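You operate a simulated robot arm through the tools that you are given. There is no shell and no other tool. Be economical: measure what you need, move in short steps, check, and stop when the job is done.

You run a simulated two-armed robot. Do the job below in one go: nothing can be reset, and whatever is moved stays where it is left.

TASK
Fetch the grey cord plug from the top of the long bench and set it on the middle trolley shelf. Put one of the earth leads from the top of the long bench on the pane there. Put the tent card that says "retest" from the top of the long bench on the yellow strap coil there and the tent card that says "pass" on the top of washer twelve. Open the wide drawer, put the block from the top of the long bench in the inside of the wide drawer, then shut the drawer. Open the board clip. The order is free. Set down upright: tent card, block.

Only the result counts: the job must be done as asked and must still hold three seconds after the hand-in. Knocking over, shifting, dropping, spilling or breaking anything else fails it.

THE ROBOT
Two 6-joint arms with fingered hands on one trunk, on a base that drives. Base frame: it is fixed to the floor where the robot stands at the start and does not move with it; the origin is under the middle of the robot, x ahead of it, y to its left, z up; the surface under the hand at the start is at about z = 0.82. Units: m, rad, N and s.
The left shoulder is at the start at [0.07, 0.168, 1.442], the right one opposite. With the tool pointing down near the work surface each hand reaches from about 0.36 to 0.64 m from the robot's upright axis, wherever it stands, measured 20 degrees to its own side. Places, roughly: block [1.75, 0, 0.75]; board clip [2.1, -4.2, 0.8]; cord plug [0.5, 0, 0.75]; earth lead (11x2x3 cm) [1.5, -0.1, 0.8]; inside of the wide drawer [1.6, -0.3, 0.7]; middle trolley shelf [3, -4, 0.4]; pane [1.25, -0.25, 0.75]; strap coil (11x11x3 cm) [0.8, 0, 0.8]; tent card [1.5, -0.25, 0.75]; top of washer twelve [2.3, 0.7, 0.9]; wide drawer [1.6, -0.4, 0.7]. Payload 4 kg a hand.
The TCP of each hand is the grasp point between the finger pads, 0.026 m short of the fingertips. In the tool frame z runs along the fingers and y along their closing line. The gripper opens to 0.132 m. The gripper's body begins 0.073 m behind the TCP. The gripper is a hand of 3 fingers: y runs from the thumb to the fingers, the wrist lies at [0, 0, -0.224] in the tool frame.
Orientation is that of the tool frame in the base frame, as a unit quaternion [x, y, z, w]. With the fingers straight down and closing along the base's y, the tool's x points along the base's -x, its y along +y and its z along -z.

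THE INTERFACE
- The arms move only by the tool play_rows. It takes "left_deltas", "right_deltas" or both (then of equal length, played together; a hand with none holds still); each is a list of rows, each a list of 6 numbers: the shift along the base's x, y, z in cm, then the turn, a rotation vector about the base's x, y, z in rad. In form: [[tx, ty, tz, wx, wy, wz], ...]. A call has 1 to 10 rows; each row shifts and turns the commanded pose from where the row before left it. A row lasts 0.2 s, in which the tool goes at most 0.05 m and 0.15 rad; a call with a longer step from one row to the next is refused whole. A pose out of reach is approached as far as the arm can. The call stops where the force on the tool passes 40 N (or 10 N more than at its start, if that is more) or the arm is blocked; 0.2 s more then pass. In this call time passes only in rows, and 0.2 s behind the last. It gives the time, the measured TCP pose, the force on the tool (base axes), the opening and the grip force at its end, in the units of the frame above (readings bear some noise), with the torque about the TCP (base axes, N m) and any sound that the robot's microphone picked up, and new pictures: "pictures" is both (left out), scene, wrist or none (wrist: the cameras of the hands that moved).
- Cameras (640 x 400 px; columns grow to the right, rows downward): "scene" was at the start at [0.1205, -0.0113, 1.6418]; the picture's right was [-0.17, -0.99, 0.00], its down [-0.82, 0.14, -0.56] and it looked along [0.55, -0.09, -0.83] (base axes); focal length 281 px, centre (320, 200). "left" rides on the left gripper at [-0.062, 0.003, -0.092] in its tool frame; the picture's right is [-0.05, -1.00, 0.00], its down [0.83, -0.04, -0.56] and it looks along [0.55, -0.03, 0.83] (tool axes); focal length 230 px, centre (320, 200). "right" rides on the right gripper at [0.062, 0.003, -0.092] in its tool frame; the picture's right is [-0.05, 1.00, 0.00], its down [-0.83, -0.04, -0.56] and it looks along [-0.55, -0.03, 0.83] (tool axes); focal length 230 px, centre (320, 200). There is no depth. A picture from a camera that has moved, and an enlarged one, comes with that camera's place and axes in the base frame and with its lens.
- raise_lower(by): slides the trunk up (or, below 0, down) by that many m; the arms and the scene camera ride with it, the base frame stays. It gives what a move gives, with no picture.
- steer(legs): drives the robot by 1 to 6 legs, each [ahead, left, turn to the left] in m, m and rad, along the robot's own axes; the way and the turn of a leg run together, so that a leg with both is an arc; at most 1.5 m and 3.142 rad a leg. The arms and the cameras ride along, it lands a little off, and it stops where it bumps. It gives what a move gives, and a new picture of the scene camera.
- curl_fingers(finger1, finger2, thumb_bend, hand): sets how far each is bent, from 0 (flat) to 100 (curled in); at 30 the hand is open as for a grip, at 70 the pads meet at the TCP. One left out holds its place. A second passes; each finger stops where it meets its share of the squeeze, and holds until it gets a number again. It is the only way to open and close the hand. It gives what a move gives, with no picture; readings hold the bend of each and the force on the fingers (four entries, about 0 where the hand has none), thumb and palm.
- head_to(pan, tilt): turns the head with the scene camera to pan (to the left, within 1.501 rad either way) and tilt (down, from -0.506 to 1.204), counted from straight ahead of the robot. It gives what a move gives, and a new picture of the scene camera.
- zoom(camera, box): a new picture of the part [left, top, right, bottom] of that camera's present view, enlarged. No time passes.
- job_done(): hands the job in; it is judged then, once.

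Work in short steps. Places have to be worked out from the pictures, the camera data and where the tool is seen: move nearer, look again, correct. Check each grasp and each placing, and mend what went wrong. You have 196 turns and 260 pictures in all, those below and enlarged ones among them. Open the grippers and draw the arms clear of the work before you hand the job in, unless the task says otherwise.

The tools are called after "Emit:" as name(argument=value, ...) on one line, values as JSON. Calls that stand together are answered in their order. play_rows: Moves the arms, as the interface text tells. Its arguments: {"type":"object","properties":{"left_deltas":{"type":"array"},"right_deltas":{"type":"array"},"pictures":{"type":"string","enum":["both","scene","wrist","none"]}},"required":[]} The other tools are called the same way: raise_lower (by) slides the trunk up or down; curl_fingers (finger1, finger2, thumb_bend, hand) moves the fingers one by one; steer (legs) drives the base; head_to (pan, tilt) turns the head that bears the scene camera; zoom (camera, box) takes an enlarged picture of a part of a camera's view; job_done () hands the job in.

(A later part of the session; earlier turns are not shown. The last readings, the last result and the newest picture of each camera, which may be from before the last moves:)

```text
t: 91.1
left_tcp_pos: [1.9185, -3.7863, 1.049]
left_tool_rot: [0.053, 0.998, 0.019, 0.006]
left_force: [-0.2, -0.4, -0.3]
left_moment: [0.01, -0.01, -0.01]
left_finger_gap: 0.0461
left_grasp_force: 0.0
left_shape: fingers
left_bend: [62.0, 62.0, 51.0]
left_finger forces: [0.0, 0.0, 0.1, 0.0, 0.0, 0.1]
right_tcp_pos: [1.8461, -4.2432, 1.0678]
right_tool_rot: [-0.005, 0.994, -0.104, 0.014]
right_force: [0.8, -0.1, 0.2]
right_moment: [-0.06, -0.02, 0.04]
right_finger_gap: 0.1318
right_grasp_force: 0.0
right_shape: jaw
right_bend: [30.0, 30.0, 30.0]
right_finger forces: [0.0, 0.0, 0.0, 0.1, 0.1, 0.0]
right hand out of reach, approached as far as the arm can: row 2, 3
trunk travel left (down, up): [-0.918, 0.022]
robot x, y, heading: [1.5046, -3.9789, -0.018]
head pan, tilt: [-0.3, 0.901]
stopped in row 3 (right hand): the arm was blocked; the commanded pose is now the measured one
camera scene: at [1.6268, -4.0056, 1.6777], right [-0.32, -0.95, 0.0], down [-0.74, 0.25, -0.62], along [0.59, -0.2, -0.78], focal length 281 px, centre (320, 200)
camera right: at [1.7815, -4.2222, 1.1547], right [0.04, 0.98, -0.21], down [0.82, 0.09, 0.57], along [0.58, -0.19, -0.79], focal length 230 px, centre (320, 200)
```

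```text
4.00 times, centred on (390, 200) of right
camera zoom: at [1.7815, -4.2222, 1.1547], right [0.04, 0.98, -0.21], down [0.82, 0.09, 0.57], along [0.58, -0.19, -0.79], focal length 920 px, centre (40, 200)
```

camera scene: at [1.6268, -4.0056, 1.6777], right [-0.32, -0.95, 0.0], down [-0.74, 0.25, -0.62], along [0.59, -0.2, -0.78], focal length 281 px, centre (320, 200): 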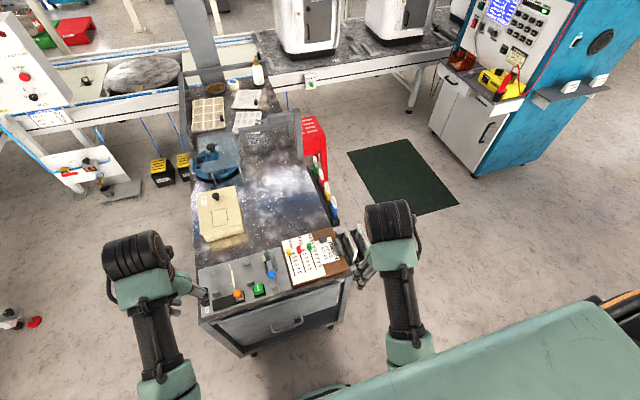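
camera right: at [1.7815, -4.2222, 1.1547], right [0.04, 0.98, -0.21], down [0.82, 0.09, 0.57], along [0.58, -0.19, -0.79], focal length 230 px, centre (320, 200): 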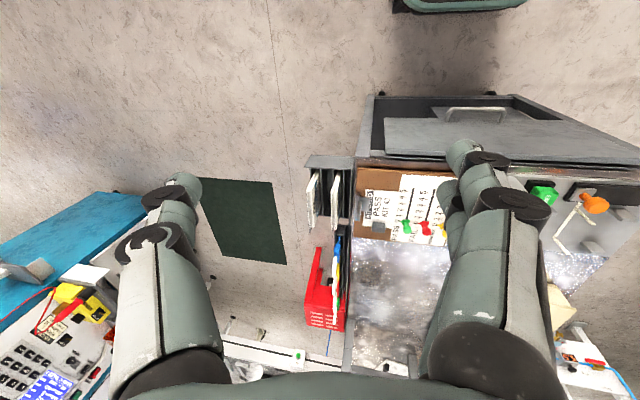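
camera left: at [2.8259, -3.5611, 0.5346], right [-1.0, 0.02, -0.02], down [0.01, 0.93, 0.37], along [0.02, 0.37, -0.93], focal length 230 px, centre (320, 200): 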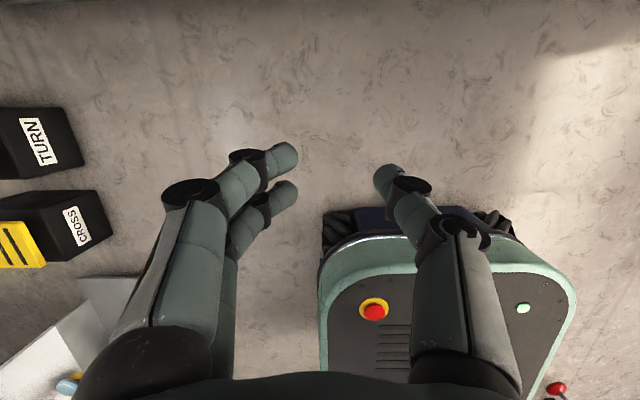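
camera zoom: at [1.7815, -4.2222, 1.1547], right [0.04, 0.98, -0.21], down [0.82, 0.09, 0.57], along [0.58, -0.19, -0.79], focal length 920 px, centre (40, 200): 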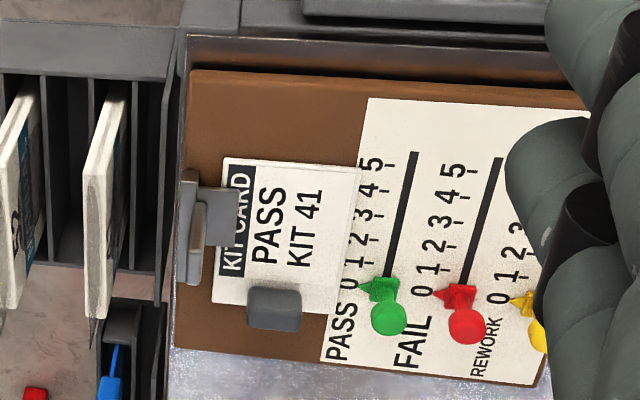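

The clip has a jaw plate on the card and an upright tab near its hinge at the board's edge, at about (2.095,-4.233,0.75). I'll push the tab outward (-y) with a closed, tilted right hand. First close the fingers, drive 5 cm forward and move above.

Emit:
curl_fingers(hand="right", finger1=70, finger2=70, thumb_bend=70)

Emit:
steer(legs=[[0.05, 0, 0.02]])

Emit:
play_rows(right_deltas=[[3, 2, 0, 0, 0, 0], [3, 2, 0, 0, 0, 0], [4, 2, 0, -0.1, 0, 0], [4, 2, 0, -0.1, 0, 0], [4, 0, 0, -0.1, 0, 0], [3, 0, -3, -0.1, 0, 0]])

```text
t: 92.1
left_tcp_pos: [1.9174, -3.7849, 1.0501]
left_tool_rot: [0.053, 0.998, 0.02, 0.006]
left_force: [0.5, -0.4, -1.0]
left_moment: [0.01, 0.0, 0.03]
left_finger_gap: 0.046
left_grasp_force: 0.0
left_shape: fingers
left_bend: [62.0, 62.0, 51.0]
left_finger forces: [0.0, 0.0, 0.0, 0.0, 0.0, 0.0]
right_tcp_pos: [1.8454, -4.242, 1.0686]
right_tool_rot: [-0.006, 0.994, -0.105, 0.013]
right_force: [-0.9, 0.1, -0.9]
right_moment: [0.03, 0.0, -0.02]
right_finger_gap: 0.0063
right_grasp_force: 0.0
right_shape: fingers
right_bend: [70.0, 70.0, 70.0]
right_finger forces: [0.0, 0.1, 0.0, 0.1, 0.0, 0.1]
trunk travel left (down, up): [-0.918, 0.022]
robot x, y, heading: [1.5035, -3.9814, -0.017]
head pan, tilt: [-0.3, 0.901]
```

```text
t: 93.0
left_tcp_pos: [1.9557, -3.7777, 1.0532]
left_tool_rot: [0.042, 0.999, 0.02, 0.009]
left_force: [-1.2, -0.3, 0.4]
left_moment: [0.0, -0.07, -0.01]
left_finger_gap: 0.0459
left_grasp_force: 0.0
left_shape: fingers
left_bend: [62.0, 62.0, 51.0]
left_finger forces: [0.0, 0.0, 0.0, 0.0, 0.0, 0.0]
right_tcp_pos: [1.8934, -4.2346, 1.0706]
right_tool_rot: [-0.016, 0.994, -0.104, 0.019]
right_force: [-1.3, 0.0, 1.1]
right_moment: [0.03, -0.06, 0.04]
right_finger_gap: 0.0062
right_grasp_force: 0.1
right_shape: fingers
right_bend: [70.0, 70.0, 70.0]
right_finger forces: [0.1, 0.1, 0.1, 0.0, 0.0, 0.1]
trunk travel left (down, up): [-0.918, 0.022]
robot x, y, heading: [1.5529, -3.9815, -0.001]
head pan, tilt: [-0.3, 0.901]
camera scene: at [1.6629, -4.0032, 1.6788], right [-0.3, -0.96, 0.0], down [-0.74, 0.23, -0.63], along [0.6, -0.18, -0.78], focal length 281 px, centre (320, 200)
```

scene: 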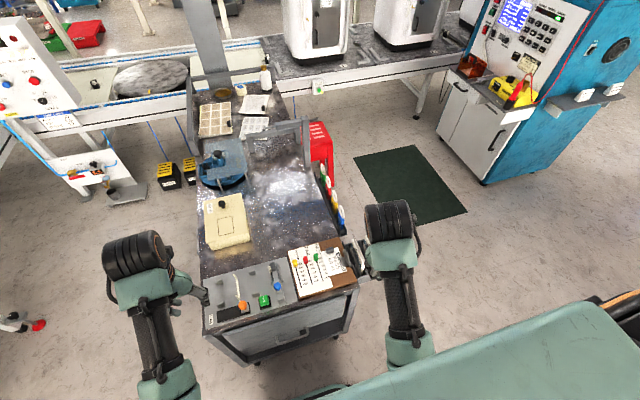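

```text
t: 93.7
left_tcp_pos: [1.9631, -3.7777, 1.0498]
left_tool_rot: [0.043, 0.999, 0.021, 0.005]
left_force: [0.5, 0.8, 0.1]
left_moment: [0.01, 0.03, 0.02]
left_finger_gap: 0.046
left_grasp_force: 0.0
left_shape: fingers
left_bend: [62.0, 62.0, 51.0]
left_finger forces: [0.0, 0.1, 0.1, 0.0, 0.1, 0.1]
right_tcp_pos: [1.9675, -4.2676, 1.061]
right_tool_rot: [-0.013, 0.976, -0.217, 0.001]
right_force: [0.1, 0.1, -0.9]
right_moment: [-0.02, -0.02, -0.04]
right_finger_gap: 0.0061
right_grasp_force: 0.1
right_shape: fingers
right_bend: [70.0, 70.0, 70.0]
right_finger forces: [0.0, 0.0, 0.0, 0.0, 0.1, 0.0]
right hand out of reach, approached as far as the arm can: row 3
trunk travel left (down, up): [-0.918, 0.022]
robot x, y, heading: [1.5543, -3.9814, -0.003]
head pan, tilt: [-0.3, 0.901]
stopped in row 3 (right hand): the arm was blocked; the commanded pose is now the measured one
camera scene: at [1.6765, -4.0029, 1.6777], right [-0.3, -0.96, 0.0], down [-0.75, 0.23, -0.62], along [0.59, -0.18, -0.78], focal length 281 px, centre (320, 200)
camera right: at [1.905, -4.2287, 1.1434], right [0.03, 0.91, -0.42], down [0.83, 0.22, 0.52], along [0.56, -0.36, -0.74], focal length 230 px, centre (320, 200)
```

scene: 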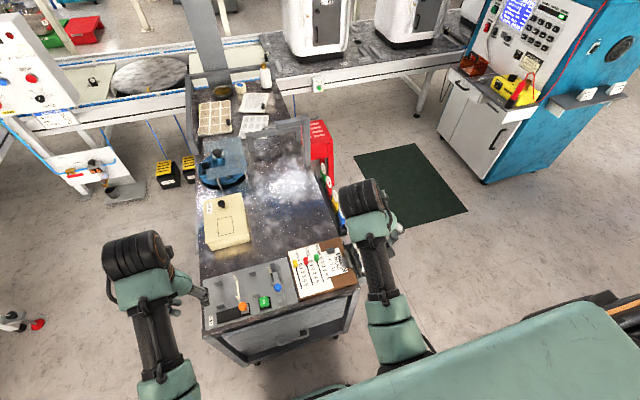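
right: 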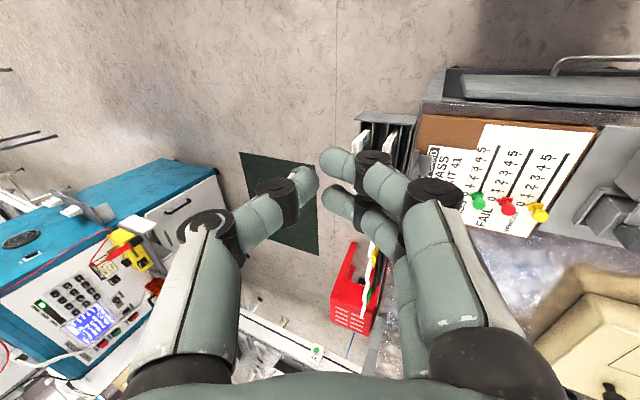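

The arm cannot tilt with the wrist that far inward. I strafe the robot left 0.14 m so the wrist sits at a comfortable angle.

Emit:
steer(legs=[[0, 0.14, 0]])

Emit:
play_rows(right_deltas=[[3, 0, 0, 0, 0, 0], [3, -1, 0, -0.05, 0, 0], [3, -2, 0, -0.05, 0, 0], [3, -2, 0, -0.05, 0, 0]])

```text
t: 95.0
left_tcp_pos: [1.9626, -3.6392, 1.0496]
left_tool_rot: [0.043, 0.999, 0.022, 0.005]
left_force: [0.4, -0.4, 0.0]
left_moment: [0.02, 0.01, 0.02]
left_finger_gap: 0.0459
left_grasp_force: 0.0
left_shape: fingers
left_bend: [62.0, 62.0, 51.0]
left_finger forces: [0.0, 0.0, 0.0, 0.1, 0.1, 0.1]
right_tcp_pos: [1.968, -4.1307, 1.0608]
right_tool_rot: [-0.014, 0.976, -0.216, 0.001]
right_force: [-0.4, -0.5, -0.1]
right_moment: [-0.04, 0.0, 0.0]
right_finger_gap: 0.0058
right_grasp_force: 0.1
right_shape: fingers
right_bend: [70.0, 70.0, 70.0]
right_finger forces: [0.0, 0.1, 0.0, 0.0, 0.0, 0.0]
trunk travel left (down, up): [-0.918, 0.022]
robot x, y, heading: [1.5507, -3.8455, 0.003]
head pan, tilt: [-0.3, 0.901]
camera scene: at [1.6755, -3.8679, 1.6778], right [-0.29, -0.96, 0.0], down [-0.75, 0.23, -0.62], along [0.59, -0.18, -0.78], focal length 281 px, centre (320, 200)
```

scene: 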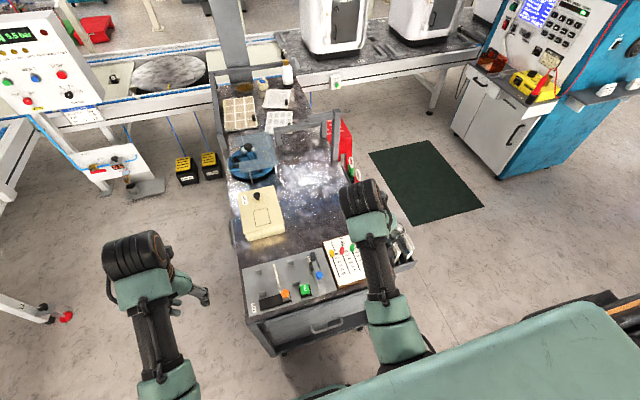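

```text
t: 96.0
left_tcp_pos: [1.9636, -3.639, 1.0492]
left_tool_rot: [0.043, 0.999, 0.021, 0.005]
left_force: [-0.1, 0.3, 0.8]
left_moment: [0.02, 0.01, 0.02]
left_finger_gap: 0.0463
left_grasp_force: 0.2
left_shape: fingers
left_bend: [62.0, 62.0, 51.0]
left_finger forces: [0.1, 0.1, 0.0, 0.0, 0.0, 0.0]
right_tcp_pos: [2.0886, -4.1799, 1.0604]
right_tool_rot: [-0.014, 0.957, -0.289, -0.002]
right_force: [0.8, 0.4, 0.1]
right_moment: [0.01, 0.0, 0.01]
right_finger_gap: 0.0058
right_grasp_force: 0.1
right_shape: fingers
right_bend: [70.0, 70.0, 70.0]
right_finger forces: [0.0, 0.1, 0.0, 0.1, 0.0, 0.0]
trunk travel left (down, up): [-0.918, 0.022]
robot x, y, heading: [1.554, -3.8396, 0.001]
head pan, tilt: [-0.3, 0.901]
camera scene: at [1.6771, -3.8654, 1.6776], right [-0.29, -0.96, 0.0], down [-0.75, 0.23, -0.62], along [0.59, -0.18, -0.78], focal length 281 px, centre (320, 200)
camera right: at [2.025, -4.1283, 1.1356], right [0.02, 0.83, -0.55], down [0.83, 0.29, 0.48], along [0.56, -0.47, -0.68], focal length 230 px, centre (320, 200)
```

scene: 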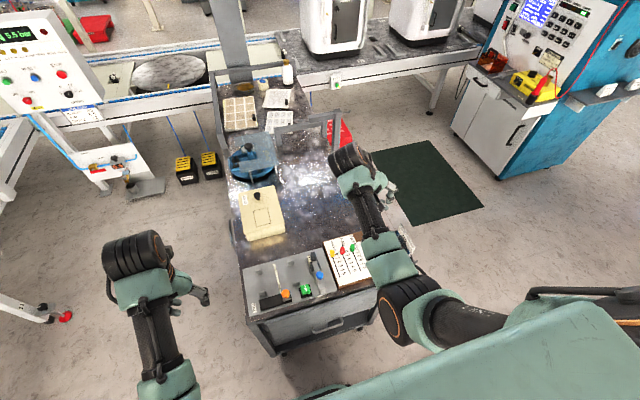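
right: 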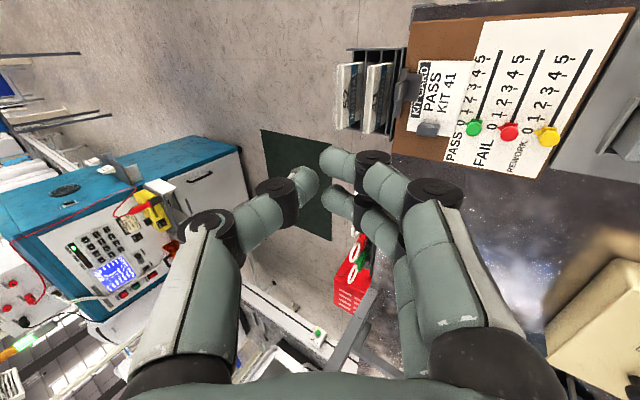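

Emit:
zoom(camera="right", box=[330, 30, 490, 150])

```text
3.33 times, centred on (410, 90) of right
camera zoom: at [2.025, -4.1283, 1.1356], right [0.02, 0.83, -0.55], down [0.83, 0.29, 0.48], along [0.56, -0.47, -0.68], focal length 767 px, centre (20, 567)
```

zoom: 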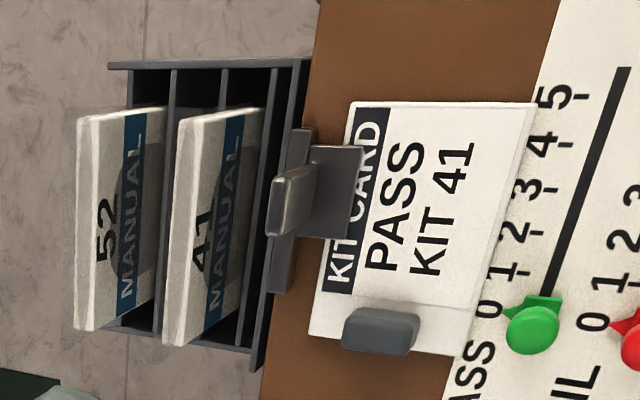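

Tab base at (2.086,-4.236). I descend with the fingertip inside of the tab, first to z≈0.81.

Emit:
play_rows(right_deltas=[[0, 0, -5, 0, 0, 0], [0, 0, -5, 0, 0, 0], [0, 0, -5, 0, 0, 0], [0, 0, -5, 0, 0, 0], [0, 0.3, -4.5, 0, 0, 0]])

```text
t: 97.2
left_tcp_pos: [1.9635, -3.6386, 1.0475]
left_tool_rot: [0.043, 0.999, 0.02, 0.005]
left_force: [0.4, -0.4, 0.1]
left_moment: [0.01, -0.02, -0.01]
left_finger_gap: 0.0459
left_grasp_force: 0.0
left_shape: fingers
left_bend: [62.0, 62.0, 51.0]
left_finger forces: [0.1, 0.1, 0.1, 0.1, 0.0, 0.1]
right_tcp_pos: [2.0789, -4.1738, 0.8376]
right_tool_rot: [-0.013, 0.957, -0.289, 0.002]
right_force: [0.3, -1.0, 0.1]
right_moment: [0.0, -0.02, 0.0]
right_finger_gap: 0.0057
right_grasp_force: 0.0
right_shape: fingers
right_bend: [70.0, 70.0, 70.0]
right_finger forces: [0.0, 0.0, 0.0, 0.1, 0.1, 0.0]
right hand out of reach, approached as far as the arm can: row 5
trunk travel left (down, up): [-0.918, 0.022]
robot x, y, heading: [1.5541, -3.8457, 0.005]
head pan, tilt: [-0.3, 0.901]
camera scene: at [1.6769, -3.8641, 1.6777], right [-0.29, -0.96, 0.0], down [-0.75, 0.23, -0.62], along [0.59, -0.18, -0.78], focal length 281 px, centre (320, 200)
camera right: at [2.0165, -4.1231, 0.9118], right [0.03, 0.83, -0.55], down [0.83, 0.29, 0.48], along [0.56, -0.47, -0.68], focal length 230 px, centre (320, 200)
```

scene: 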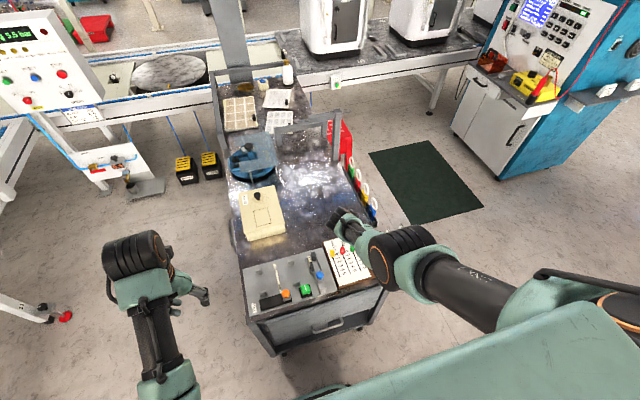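
right: 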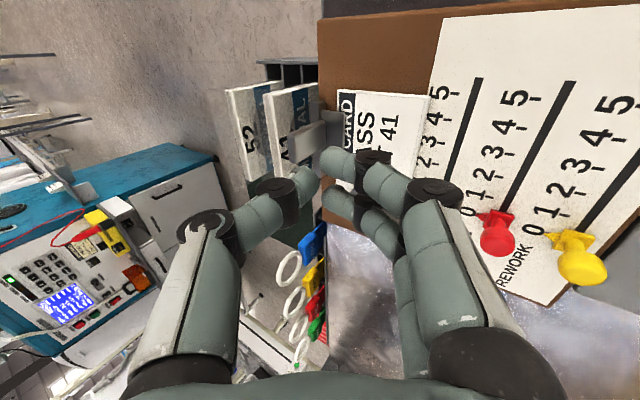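

At the arm's limit; I raise the hand 8 cm and then lower the trunk 14 cm, which gives the arm slack.

Emit:
play_rows(right_deltas=[[0, 0, 4, 0, 0, 0], [0.5, 0, 4, 0, 0, 0]], pictures="none")

Emit:
raise_lower(by=-0.12)

Emit:
play_rows(right_deltas=[[0, 0, -0.5, 0, 0, 0]], pictures="wrist")

```text
t: 97.8
left_tcp_pos: [1.9622, -3.6378, 1.049]
left_tool_rot: [0.043, 0.999, 0.021, 0.005]
left_force: [0.2, -0.3, -0.5]
left_moment: [0.03, -0.01, -0.01]
left_finger_gap: 0.046
left_grasp_force: 0.0
left_shape: fingers
left_bend: [62.0, 62.0, 51.0]
left_finger forces: [0.0, 0.0, 0.0, 0.0, 0.1, 0.0]
right_tcp_pos: [2.0807, -4.1754, 0.9157]
right_tool_rot: [-0.014, 0.957, -0.29, -0.001]
right_force: [-0.2, 0.1, -0.1]
right_moment: [0.01, -0.04, -0.02]
right_finger_gap: 0.0057
right_grasp_force: 0.1
right_shape: fingers
right_bend: [70.0, 70.0, 70.0]
right_finger forces: [0.0, 0.1, 0.1, 0.0, 0.1, 0.1]
trunk travel left (down, up): [-0.918, 0.022]
robot x, y, heading: [1.554, -3.8383, 0.006]
head pan, tilt: [-0.3, 0.901]
```

```text
t: 99.3
left_tcp_pos: [1.963, -3.6384, 0.9285]
left_tool_rot: [0.042, 0.999, 0.021, 0.006]
left_force: [-0.6, 0.3, -0.2]
left_moment: [-0.02, -0.01, -0.01]
left_finger_gap: 0.0458
left_grasp_force: 0.1
left_shape: fingers
left_bend: [62.0, 62.0, 51.0]
left_finger forces: [0.1, 0.0, 0.1, 0.0, 0.0, 0.0]
right_tcp_pos: [2.0816, -4.1752, 0.7959]
right_tool_rot: [-0.013, 0.957, -0.289, 0.0]
right_force: [-0.2, 0.1, -0.5]
right_moment: [0.0, -0.03, 0.01]
right_finger_gap: 0.0057
right_grasp_force: 0.0
right_shape: fingers
right_bend: [70.0, 70.0, 70.0]
right_finger forces: [0.0, 0.1, 0.0, 0.0, 0.0, 0.0]
trunk travel left (down, up): [-0.798, 0.142]
robot x, y, heading: [1.5519, -3.8411, 0.003]
head pan, tilt: [-0.3, 0.901]
```

```text
t: 99.7
left_tcp_pos: [1.9633, -3.6391, 0.9279]
left_tool_rot: [0.043, 0.999, 0.021, 0.006]
left_force: [0.5, 0.2, -0.1]
left_moment: [0.04, -0.01, 0.01]
left_finger_gap: 0.0457
left_grasp_force: 0.2
left_shape: fingers
left_bend: [62.0, 62.0, 51.0]
left_finger forces: [0.0, 0.1, 0.0, 0.1, 0.0, 0.0]
right_tcp_pos: [2.0821, -4.1751, 0.7908]
right_tool_rot: [-0.014, 0.957, -0.29, -0.001]
right_force: [-0.2, -0.4, -0.8]
right_moment: [0.03, -0.04, -0.03]
right_finger_gap: 0.0058
right_grasp_force: 0.0
right_shape: fingers
right_bend: [70.0, 70.0, 70.0]
right_finger forces: [0.0, 0.0, 0.0, 0.0, 0.0, 0.1]
trunk travel left (down, up): [-0.798, 0.142]
robot x, y, heading: [1.552, -3.8443, 0.005]
head pan, tilt: [-0.3, 0.901]
camera right: at [2.0189, -4.1238, 0.8665], right [0.02, 0.83, -0.55], down [0.83, 0.29, 0.48], along [0.56, -0.47, -0.68], focal length 230 px, centre (320, 200)
```

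right: 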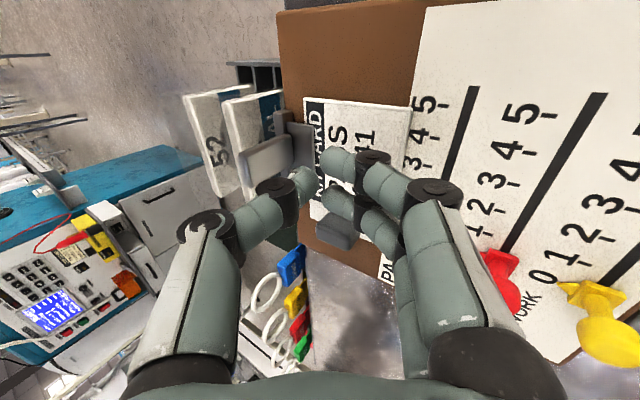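

Tip is lined up with the tab (x≈2.085). I lower 1 cm and push outward in small steps.

Emit:
play_rows(right_deltas=[[0.3, 0, -1, 0, 0, 0], [0, -1.5, 0, 0, 0, 0], [0, -1, 0, 0, 0, 0], [0, -1, 0, 0, 0, 0], [0, -0.8, 0, 0, 0, 0]], pictures="wrist")

```text
t: 100.9
left_tcp_pos: [1.962, -3.6376, 0.9291]
left_tool_rot: [0.044, 0.999, 0.02, 0.006]
left_force: [0.0, -0.9, 0.0]
left_moment: [0.01, 0.01, -0.02]
left_finger_gap: 0.0463
left_grasp_force: 0.2
left_shape: fingers
left_bend: [62.0, 62.0, 51.0]
left_finger forces: [0.1, 0.1, 0.0, 0.1, 0.0, 0.0]
right_tcp_pos: [2.0841, -4.2175, 0.7811]
right_tool_rot: [-0.014, 0.957, -0.289, 0.0]
right_force: [-0.1, 4.7, 5.3]
right_moment: [0.08, 0.0, -0.04]
right_finger_gap: 0.0017
right_grasp_force: 4.2
right_shape: fingers
right_bend: [70.0, 70.0, 72.0]
right_finger forces: [1.6, 1.8, 0.0, 0.1, 4.4, 0.0]
trunk travel left (down, up): [-0.798, 0.142]
robot x, y, heading: [1.5518, -3.8404, -0.003]
head pan, tilt: [-0.3, 0.901]
camera right: at [2.0211, -4.166, 0.8574], right [0.03, 0.83, -0.55], down [0.83, 0.29, 0.48], along [0.56, -0.47, -0.68], focal length 230 px, centre (320, 200)
```

right: 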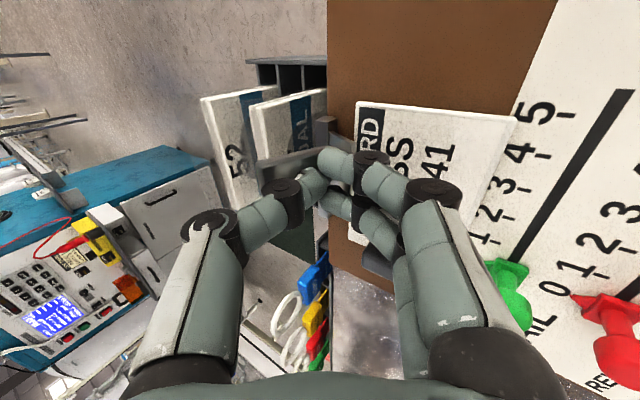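

Contact with the tab (≈7 N). Continue pushing outward.

Emit:
play_rows(right_deltas=[[0, -0.8, 0, 0, 0, 0], [0, -0.8, 0, 0, 0, 0], [0, -0.8, 0, 0, 0, 0]], pictures="wrist")

```text
t: 101.8
left_tcp_pos: [1.9607, -3.6358, 0.9294]
left_tool_rot: [0.04, 0.999, 0.019, 0.007]
left_force: [-0.1, -0.1, -0.6]
left_moment: [0.04, 0.02, -0.01]
left_finger_gap: 0.0458
left_grasp_force: 0.0
left_shape: fingers
left_bend: [62.0, 62.0, 51.0]
left_finger forces: [0.0, 0.0, 0.0, 0.1, 0.1, 0.0]
right_tcp_pos: [2.0886, -4.2353, 0.7879]
right_tool_rot: [-0.013, 0.957, -0.288, 0.006]
right_force: [-9.3, 11.4, 24.7]
right_moment: [0.42, 0.27, 0.01]
right_finger_gap: 0.0006
right_grasp_force: 15.0
right_shape: fingers
right_bend: [71.0, 71.0, 71.0]
right_finger forces: [15.1, 8.7, 0.0, 0.0, 5.8, 0.0]
trunk travel left (down, up): [-0.798, 0.142]
robot x, y, heading: [1.552, -3.8416, 0.006]
head pan, tilt: [-0.3, 0.901]
stopped in row 3 (right hand): the force on the tool passed its limit at 43 N (the readings are from after the stop); the commanded pose is now the measured one
camera right: at [2.0241, -4.1843, 0.8631], right [0.03, 0.83, -0.55], down [0.82, 0.29, 0.49], along [0.57, -0.47, -0.68], focal length 230 px, centre (320, 200)
```

right: 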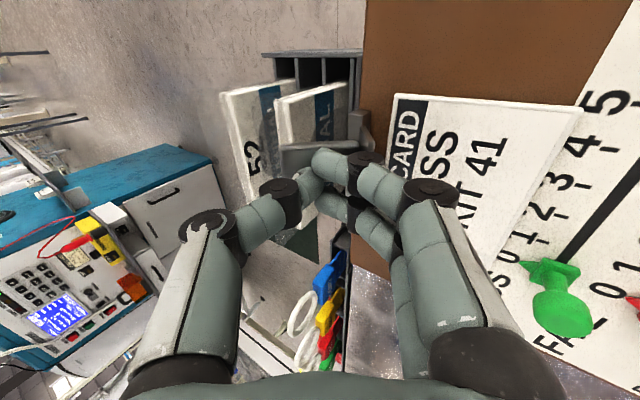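

The force rose upward, so the jaw probably swung up against the fingers. I draw up 6 cm and look whether the clip stays open.

Emit:
play_rows(right_deltas=[[0, 0.3, 1, 0, 0, 0], [0, 1, 2, 0, 0, 0], [0, 2, 3, 0, 0, 0]], pictures="wrist")

Emit:
zoom(camera="right", box=[200, 50, 440, 220])

```text
t: 102.6
left_tcp_pos: [1.9617, -3.6368, 0.9293]
left_tool_rot: [0.042, 0.999, 0.02, 0.007]
left_force: [0.5, 0.0, 0.2]
left_moment: [-0.02, 0.01, 0.0]
left_finger_gap: 0.046
left_grasp_force: 0.1
left_shape: fingers
left_bend: [62.0, 62.0, 51.0]
left_finger forces: [0.1, 0.1, 0.0, 0.0, 0.1, 0.0]
right_tcp_pos: [2.0873, -4.2054, 0.845]
right_tool_rot: [-0.014, 0.958, -0.288, 0.003]
right_force: [0.4, -0.1, -0.4]
right_moment: [0.0, 0.02, 0.0]
right_finger_gap: 0.0052
right_grasp_force: 0.1
right_shape: fingers
right_bend: [70.0, 70.0, 70.0]
right_finger forces: [0.0, 0.1, 0.0, 0.0, 0.0, 0.0]
trunk travel left (down, up): [-0.798, 0.142]
robot x, y, heading: [1.5535, -3.8438, -0.001]
head pan, tilt: [-0.3, 0.901]
camera right: at [2.0239, -4.1533, 0.9189], right [0.03, 0.83, -0.55], down [0.82, 0.29, 0.48], along [0.57, -0.47, -0.68], focal length 230 px, centre (320, 200)
```

right: 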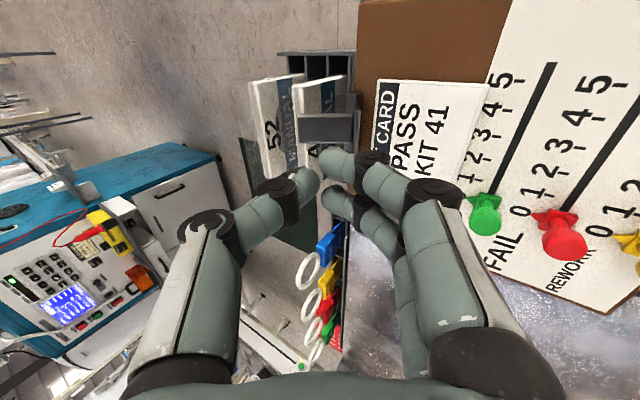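

```text
2.35 times, centred on (320, 135) of right
camera zoom: at [2.0239, -4.1533, 0.9189], right [0.03, 0.83, -0.55], down [0.82, 0.29, 0.48], along [0.57, -0.47, -0.68], focal length 541 px, centre (320, 353)
```

zoom: 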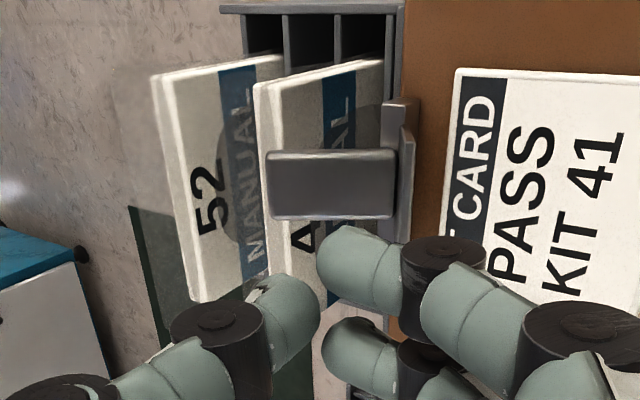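

The clip swung open and stays. I lift the hand away and check from the head camera.

Emit:
play_rows(right_deltas=[[0, 3, 4, 0, 0, 0], [0, 3, 4, 0, 0, 0], [-2, 2, 4, 0, 0, 0], [-4, 0, 0, 0, 0, 0]], pictures="scene")

Emit:
zoom(camera="scene", box=[340, 220, 430, 290])

Emit:
zoom(camera="right", box=[270, 20, 430, 140])

```text
t: 103.8
left_tcp_pos: [1.9632, -3.6373, 0.9286]
left_tool_rot: [0.042, 0.999, 0.02, 0.006]
left_force: [0.8, -0.5, -0.3]
left_moment: [0.05, 0.01, -0.01]
left_finger_gap: 0.0459
left_grasp_force: 0.0
left_shape: fingers
left_bend: [62.0, 62.0, 51.0]
left_finger forces: [0.0, 0.0, 0.0, 0.0, 0.0, 0.0]
right_tcp_pos: [2.0336, -4.1585, 0.9752]
right_tool_rot: [-0.003, 0.947, -0.321, 0.006]
right_force: [-0.4, 0.3, 0.3]
right_moment: [0.03, 0.0, -0.04]
right_finger_gap: 0.0056
right_grasp_force: 0.2
right_shape: fingers
right_bend: [70.0, 70.0, 70.0]
right_finger forces: [0.0, 0.0, 0.0, 0.1, 0.0, 0.1]
trunk travel left (down, up): [-0.798, 0.142]
robot x, y, heading: [1.552, -3.8443, 0.003]
head pan, tilt: [-0.3, 0.901]
stopped in row 4 (right hand): the arm was blocked; the commanded pose is now the measured one
camera scene: at [1.6759, -3.8634, 1.5578], right [-0.29, -0.96, 0.0], down [-0.75, 0.23, -0.62], along [0.59, -0.18, -0.78], focal length 281 px, centre (320, 200)
```

scene: 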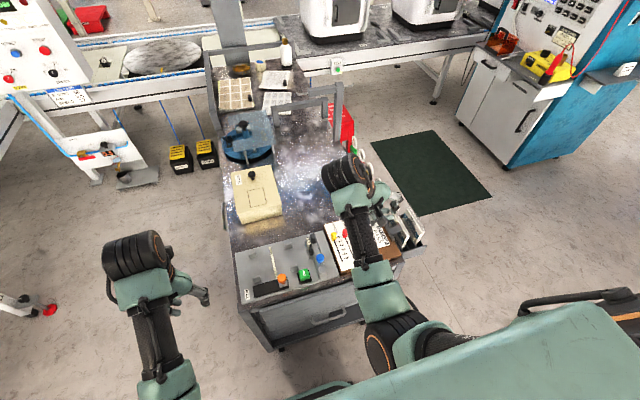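

```text
5.71 times, centred on (385, 255) of scene
camera zoom: at [1.6759, -3.8634, 1.5578], right [-0.29, -0.96, 0.0], down [-0.75, 0.23, -0.62], along [0.59, -0.18, -0.78], focal length 1608 px, centre (-51, -114)
```

zoom: 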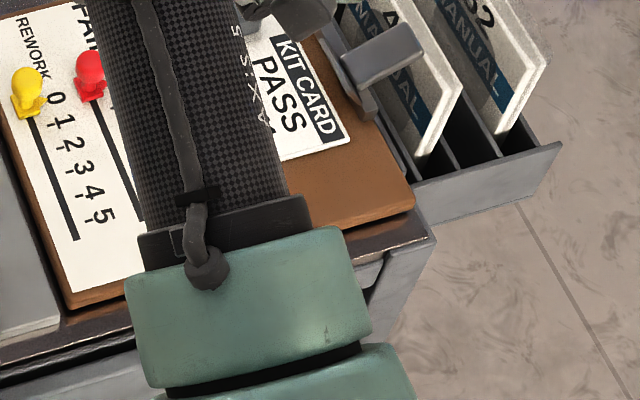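

```text
3.33 times, centred on (350, 80) of right
camera zoom: at [1.9694, -4.1008, 1.0448], right [0.05, 0.79, -0.61], down [0.82, 0.31, 0.48], along [0.57, -0.52, -0.64], focal length 767 px, centre (220, 600)
```

zoom: 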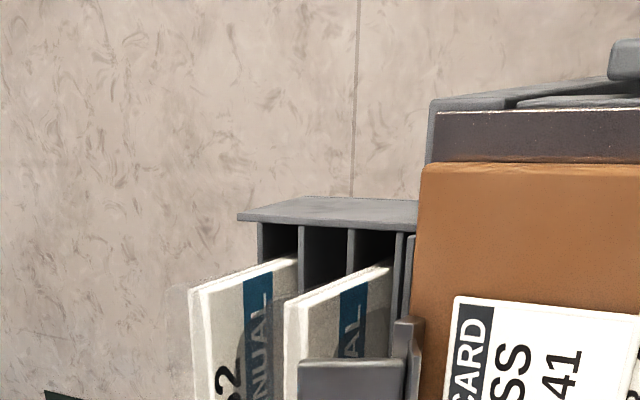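

The clip is fully open (tab lies outward, jaw upright). I raise the trunk, straighten the right hand, and open both hands.

Emit:
raise_lower(by=0.14)

Emit:
play_rows(right_deltas=[[0, 1, 0, 0.13, 0, 0], [0, 1, 0, 0.13, 0, 0], [0, 1, 0, 0.13, 0, 0], [0, 1, 0, 0.13, 0, 0], [0, 1, 0, 0.13, 0, 0]], pictures="none")

Emit:
curl_fingers(hand="right", finger1=30, finger2=30, thumb_bend=30)

Emit:
curl_fingers(hand="left", finger1=30, finger2=30, thumb_bend=30)

```text
t: 105.4
left_tcp_pos: [1.9627, -3.6384, 1.0681]
left_tool_rot: [0.043, 0.999, 0.02, 0.006]
left_force: [1.4, -0.1, 0.7]
left_moment: [-0.04, -0.01, 0.05]
left_finger_gap: 0.0459
left_grasp_force: 0.0
left_shape: fingers
left_bend: [62.0, 62.0, 51.0]
left_finger forces: [0.0, 0.1, 0.1, 0.1, 0.0, 0.1]
right_tcp_pos: [2.0325, -4.1588, 1.1135]
right_tool_rot: [-0.003, 0.947, -0.32, 0.007]
right_force: [-0.1, -0.6, -0.6]
right_moment: [-0.02, 0.0, 0.04]
right_finger_gap: 0.0055
right_grasp_force: 0.1
right_shape: fingers
right_bend: [70.0, 70.0, 70.0]
right_finger forces: [0.0, 0.0, 0.0, 0.1, 0.1, 0.0]
trunk travel left (down, up): [-0.938, 0.002]
robot x, y, heading: [1.5504, -3.8424, 0.002]
head pan, tilt: [-0.3, 0.901]
```

```text
t: 106.6
left_tcp_pos: [1.9624, -3.6382, 1.0694]
left_tool_rot: [0.042, 0.999, 0.02, 0.007]
left_force: [0.1, 0.4, -0.5]
left_moment: [0.05, 0.0, -0.01]
left_finger_gap: 0.0458
left_grasp_force: 0.2
left_shape: fingers
left_bend: [62.0, 62.0, 51.0]
left_finger forces: [0.0, 0.1, 0.0, 0.0, 0.0, 0.0]
right_tcp_pos: [2.0422, -4.106, 1.0841]
right_tool_rot: [0.0, 1.0, 0.001, 0.01]
right_force: [-0.8, -0.4, 0.1]
right_moment: [0.0, 0.0, 0.03]
right_finger_gap: 0.0054
right_grasp_force: 0.0
right_shape: fingers
right_bend: [70.0, 70.0, 70.0]
right_finger forces: [0.0, 0.0, 0.0, 0.0, 0.0, 0.0]
right hand out of reach, approached as far as the arm can: row 3, 4
trunk travel left (down, up): [-0.938, 0.002]
robot x, y, heading: [1.5497, -3.8431, 0.002]
head pan, tilt: [-0.3, 0.901]
```

```text
t: 107.6
left_tcp_pos: [1.9608, -3.6365, 1.069]
left_tool_rot: [0.042, 0.999, 0.02, 0.005]
left_force: [-0.1, 0.6, 1.0]
left_moment: [-0.03, 0.01, 0.04]
left_finger_gap: 0.0459
left_grasp_force: 0.1
left_shape: fingers
left_bend: [62.0, 62.0, 51.0]
left_finger forces: [0.0, 0.1, 0.0, 0.1, 0.1, 0.0]
right_tcp_pos: [2.0441, -4.1044, 1.0842]
right_tool_rot: [-0.001, 1.0, 0.001, 0.01]
right_force: [0.0, -0.6, -0.4]
right_moment: [-0.02, 0.01, 0.0]
right_finger_gap: 0.1339
right_grasp_force: 0.1
right_shape: fingers
right_bend: [30.0, 30.0, 30.0]
right_finger forces: [0.0, 0.0, 0.0, 0.1, 0.1, 0.0]
trunk travel left (down, up): [-0.938, 0.002]
robot x, y, heading: [1.5513, -3.8439, 0.005]
head pan, tilt: [-0.3, 0.901]
```

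```text
t: 108.6
left_tcp_pos: [1.9628, -3.6372, 1.0682]
left_tool_rot: [0.041, 0.999, 0.02, 0.007]
left_force: [0.2, 0.1, 0.1]
left_moment: [-0.04, -0.01, 0.0]
left_finger_gap: 0.1338
left_grasp_force: 0.1
left_shape: fingers
left_bend: [30.0, 30.0, 30.0]
left_finger forces: [0.1, 0.0, 0.0, 0.0, 0.0, 0.0]
right_tcp_pos: [2.0435, -4.1038, 1.0837]
right_tool_rot: [0.0, 1.0, 0.002, 0.011]
right_force: [0.9, 0.0, -0.2]
right_moment: [-0.04, 0.02, -0.02]
right_finger_gap: 0.1337
right_grasp_force: 0.0
right_shape: fingers
right_bend: [30.0, 30.0, 30.0]
right_finger forces: [0.0, 0.1, 0.0, 0.1, 0.0, 0.1]
trunk travel left (down, up): [-0.938, 0.002]
robot x, y, heading: [1.5541, -3.8403, -0.001]
head pan, tilt: [-0.3, 0.901]
```

Both hands are open and upright. Now I drive back to the bench's right side, to about (1.5,-1.19) facing +y.

Emit:
steer(legs=[[-0.2, 0, 0], [0, 0, 1.571], [1.3, 0, 0], [0.6, 0.1, 0], [0.7, -0.25, 0]])

Emit:
head_to(pan=0.0, tilt=0.75)

```text
t: 126.8
left_tcp_pos: [1.2614, -0.838, 1.0681]
left_tool_rot: [-0.681, 0.732, 0.018, -0.01]
left_force: [0.2, -0.2, -1.0]
left_moment: [0.02, -0.01, -0.02]
left_finger_gap: 0.1341
left_grasp_force: 0.1
left_shape: fingers
left_bend: [30.0, 30.0, 30.0]
left_finger forces: [0.0, 0.0, 0.1, 0.1, 0.0, 0.0]
right_tcp_pos: [1.726, -0.7509, 1.0861]
right_tool_rot: [0.712, -0.702, -0.008, -0.007]
right_force: [0.3, -1.3, 0.6]
right_moment: [-0.01, 0.01, -0.02]
right_finger_gap: 0.1342
right_grasp_force: 0.0
right_shape: fingers
right_bend: [30.0, 30.0, 30.0]
right_finger forces: [0.0, 0.0, 0.1, 0.0, 0.0, 0.1]
trunk travel left (down, up): [-0.938, 0.002]
robot x, y, heading: [1.4704, -1.244, 1.59]
head pan, tilt: [-0.3, 0.901]
camera scene: at [1.4926, -1.1233, 1.698], right [0.96, -0.28, 0.0], down [-0.22, -0.75, -0.62], along [0.17, 0.6, -0.78], focal length 281 px, centre (320, 200)
```

scene: 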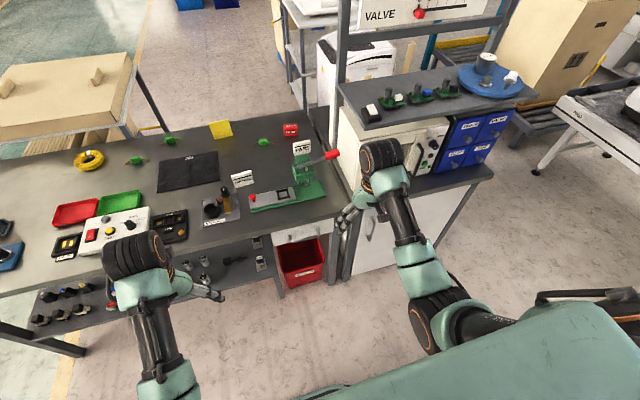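

```text
t: 127.6
left_tcp_pos: [1.2612, -0.8372, 1.0698]
left_tool_rot: [-0.682, 0.731, 0.019, -0.011]
left_force: [0.0, 0.0, -1.2]
left_moment: [-0.03, 0.0, 0.0]
left_finger_gap: 0.134
left_grasp_force: 0.1
left_shape: fingers
left_bend: [30.0, 30.0, 30.0]
left_finger forces: [0.1, 0.0, 0.0, 0.0, 0.0, 0.0]
right_tcp_pos: [1.7272, -0.7511, 1.0837]
right_tool_rot: [0.713, -0.701, -0.008, -0.006]
right_force: [-0.6, -0.1, 0.2]
right_moment: [0.04, 0.0, -0.02]
right_finger_gap: 0.1341
right_grasp_force: 0.0
right_shape: fingers
right_bend: [30.0, 30.0, 30.0]
right_finger forces: [0.0, 0.1, 0.0, 0.0, 0.0, 0.0]
trunk travel left (down, up): [-0.938, 0.002]
robot x, y, heading: [1.4747, -1.2449, 1.587]
head pan, tilt: [0.0, 0.75]
camera scene: at [1.4709, -1.1109, 1.7097], right [1.0, 0.01, 0.0], down [0.01, -0.68, -0.73], along [-0.01, 0.73, -0.68], focal length 281 px, centre (320, 200)
```

scene: 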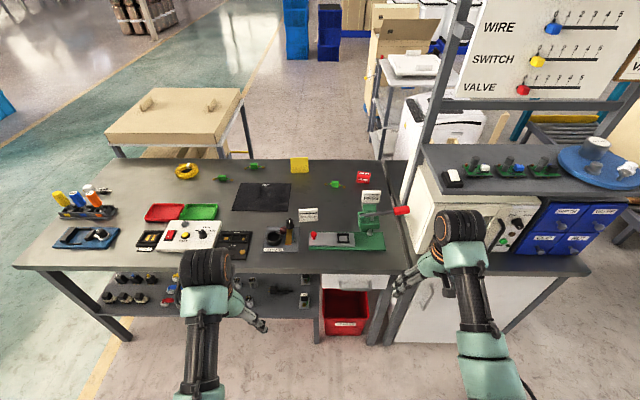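

I zoom to read the tent cards and see the drawer.

Emit:
zoom(camera="scene", box=[220, 145, 420, 270])

Emit:
zoom(camera="scene", box=[250, 220, 450, 345])

Emit:
head_to(pan=-0.3, tilt=0.35)

```text
3.20 times, centred on (320, 208) of scene
camera zoom: at [1.4709, -1.1109, 1.7097], right [1.0, 0.01, 0.0], down [0.01, -0.68, -0.73], along [-0.01, 0.73, -0.68], focal length 900 px, centre (320, 176)
```

zoom: 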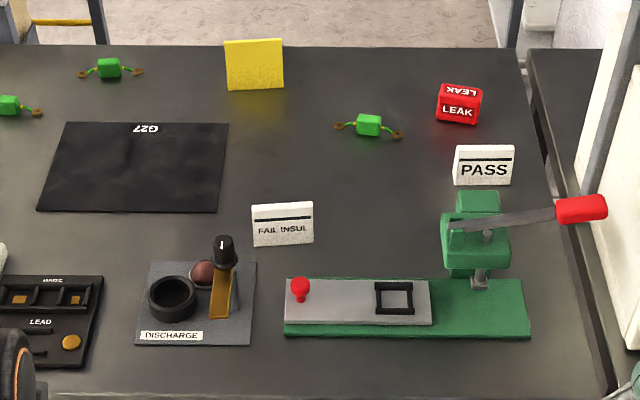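

```text
3.20 times, centred on (350, 282) of scene
camera zoom: at [1.4709, -1.1109, 1.7097], right [1.0, 0.01, 0.0], down [0.01, -0.68, -0.73], along [-0.01, 0.73, -0.68], focal length 900 px, centre (224, -64)
```

zoom: 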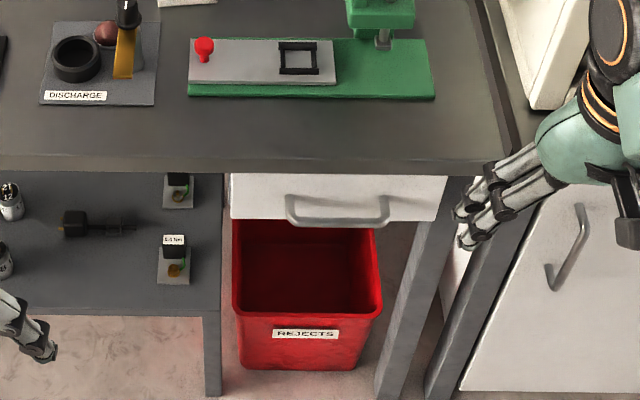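

```text
t: 128.5
left_tcp_pos: [1.2612, -0.838, 1.0685]
left_tool_rot: [-0.681, 0.732, 0.018, -0.01]
left_force: [-0.1, 0.2, -0.3]
left_moment: [0.04, -0.03, 0.02]
left_finger_gap: 0.134
left_grasp_force: 0.1
left_shape: fingers
left_bend: [30.0, 30.0, 30.0]
left_finger forces: [0.0, 0.0, 0.1, 0.0, 0.1, 0.0]
right_tcp_pos: [1.7275, -0.7505, 1.0846]
right_tool_rot: [0.713, -0.701, -0.008, -0.007]
right_force: [0.3, 0.0, 0.5]
right_moment: [-0.02, -0.02, 0.0]
right_finger_gap: 0.1338
right_grasp_force: 0.0
right_shape: fingers
right_bend: [30.0, 30.0, 30.0]
right_finger forces: [0.1, 0.1, 0.0, 0.0, 0.0, 0.1]
trunk travel left (down, up): [-0.938, 0.002]
robot x, y, heading: [1.4721, -1.2461, 1.582]
head pan, tilt: [-0.3, 0.351]
camera scene: at [1.4979, -1.105, 1.7453], right [0.96, -0.28, 0.0], down [-0.1, -0.33, -0.94], along [0.26, 0.9, -0.34], focal length 281 px, centre (320, 200)
```

scene: 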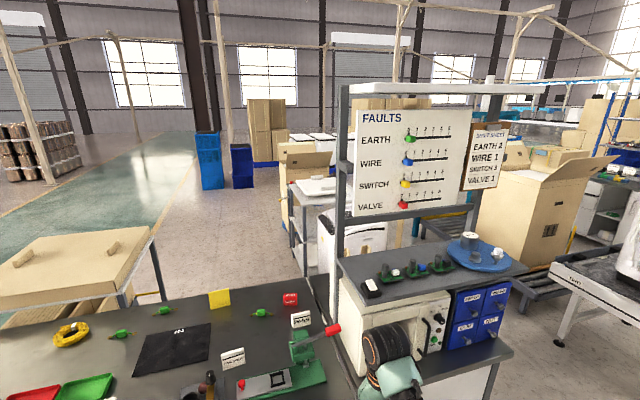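

Cards: PASS at ≈(1.69,-.17), FAIL INSUL at ≈(1.41,-.29), a yellow one at ≈(1.35,.05) (likely retest). The back side of the bench may be better for several pieces, so I look to the left to see access.

Emit:
head_to(pan=0.55, tilt=0.4)

Emit:
head_to(pan=-0.15, tilt=0.45)

Emit:
zoom(camera="scene", box=[200, 80, 440, 230])

```text
t: 129.7
left_tcp_pos: [1.2621, -0.8376, 1.0683]
left_tool_rot: [-0.682, 0.732, 0.018, -0.01]
left_force: [-0.3, 0.3, 0.8]
left_moment: [-0.02, -0.01, -0.01]
left_finger_gap: 0.1339
left_grasp_force: 0.0
left_shape: fingers
left_bend: [30.0, 30.0, 30.0]
left_finger forces: [0.0, 0.1, 0.0, 0.1, 0.0, 0.1]
right_tcp_pos: [1.7286, -0.7507, 1.0839]
right_tool_rot: [0.713, -0.701, -0.008, -0.007]
right_force: [0.5, 0.9, 0.0]
right_moment: [-0.01, 0.0, 0.01]
right_finger_gap: 0.1338
right_grasp_force: 0.1
right_shape: fingers
right_bend: [30.0, 30.0, 30.0]
right_finger forces: [0.0, 0.1, 0.0, 0.0, 0.0, 0.1]
trunk travel left (down, up): [-0.938, 0.002]
robot x, y, heading: [1.474, -1.2442, 1.584]
head pan, tilt: [0.55, 0.4]
camera scene: at [1.4224, -1.116, 1.7408], right [0.84, 0.53, 0.0], down [0.21, -0.33, -0.92], along [-0.49, 0.78, -0.39], focal length 281 px, centre (320, 200)
```

scene: 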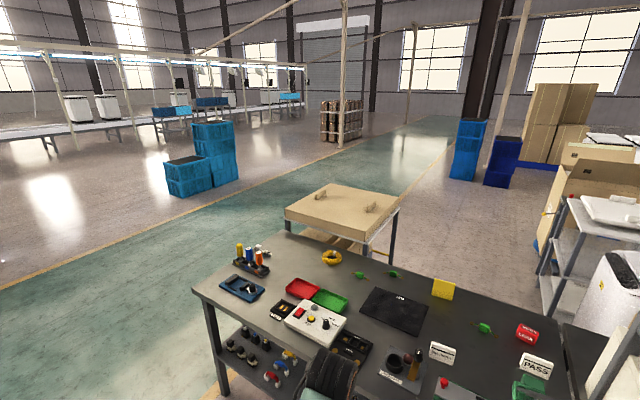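

```text
t: 130.7
left_tcp_pos: [1.2615, -0.8384, 1.0692]
left_tool_rot: [-0.682, 0.731, 0.018, -0.01]
left_force: [0.0, 0.5, -0.1]
left_moment: [0.0, 0.0, 0.0]
left_finger_gap: 0.1342
left_grasp_force: 0.0
left_shape: fingers
left_bend: [30.0, 30.0, 30.0]
left_finger forces: [0.0, 0.0, 0.0, 0.0, 0.0, 0.1]
right_tcp_pos: [1.7271, -0.7499, 1.0837]
right_tool_rot: [0.713, -0.701, -0.008, -0.007]
right_force: [0.1, -0.4, 0.1]
right_moment: [0.0, -0.03, 0.03]
right_finger_gap: 0.1339
right_grasp_force: 0.1
right_shape: fingers
right_bend: [30.0, 30.0, 30.0]
right_finger forces: [0.0, 0.1, 0.0, 0.0, 0.0, 0.1]
trunk travel left (down, up): [-0.938, 0.002]
robot x, y, heading: [1.469, -1.2467, 1.587]
head pan, tilt: [-0.15, 0.45]
camera scene: at [1.4841, -1.1032, 1.7362], right [0.99, -0.13, 0.0], down [-0.06, -0.43, -0.9], along [0.12, 0.89, -0.44], focal length 281 px, centre (320, 200)
```

scene: 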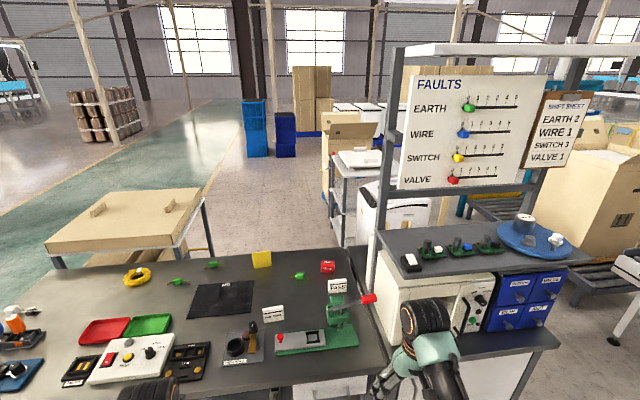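

```text
2.67 times, centred on (320, 155) of scene
camera zoom: at [1.4841, -1.1032, 1.7362], right [0.99, -0.13, 0.0], down [-0.06, -0.43, -0.9], along [0.12, 0.89, -0.44], focal length 750 px, centre (320, 320)
```

zoom: 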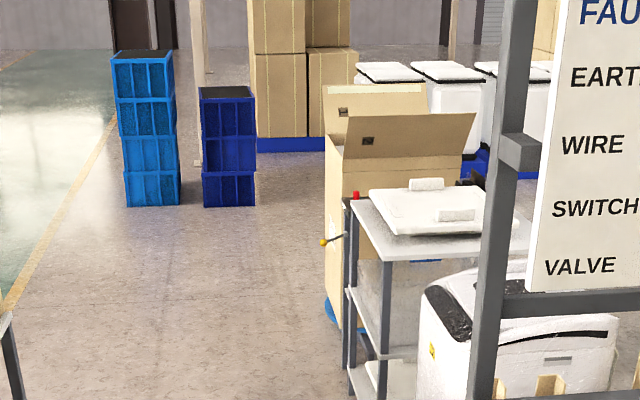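

The back of the bench is open floor. I drive around the near end and the wooden table to the back side.

Emit:
steer(legs=[[0, 1.5, 0], [0, 0.5, 0], [1.5, 0, 0], [1.4, 0, 0], [0, -1.5, 0]])

```text
t: 161.2
left_tcp_pos: [0.677, 2.0498, 1.0695]
left_tool_rot: [-0.69, 0.723, 0.019, -0.01]
left_force: [-0.1, 0.6, 0.1]
left_moment: [0.01, 0.02, -0.01]
left_finger_gap: 0.134
left_grasp_force: 0.0
left_shape: fingers
left_bend: [30.0, 30.0, 30.0]
left_finger forces: [0.1, 0.2, 0.0, 0.1, 0.1, 0.0]
right_tcp_pos: [1.1401, 2.1478, 1.0854]
right_tool_rot: [0.721, -0.693, -0.009, -0.007]
right_force: [-0.2, -0.2, -0.6]
right_moment: [0.03, 0.01, -0.02]
right_finger_gap: 0.134
right_grasp_force: 0.0
right_shape: fingers
right_bend: [30.0, 30.0, 30.0]
right_finger forces: [0.0, 0.0, 0.1, 0.0, 0.1, 0.0]
trunk travel left (down, up): [-0.938, 0.002]
robot x, y, heading: [0.897, 1.6484, 1.612]
head pan, tilt: [-0.15, 0.45]
camera scene: at [0.9057, 1.7898, 1.7362], right [0.99, -0.11, 0.0], down [-0.05, -0.43, -0.9], along [0.1, 0.89, -0.44], focal length 281 px, centre (320, 200)
```

scene: 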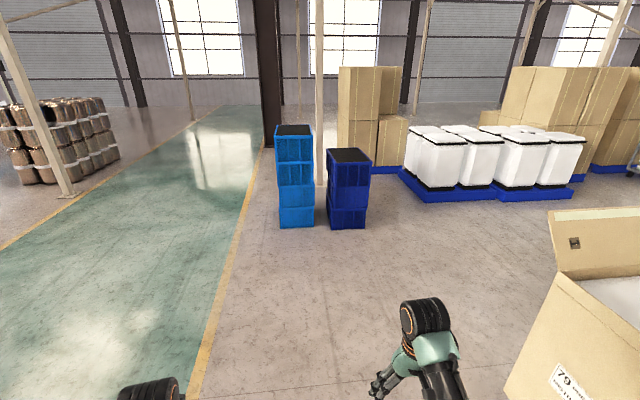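

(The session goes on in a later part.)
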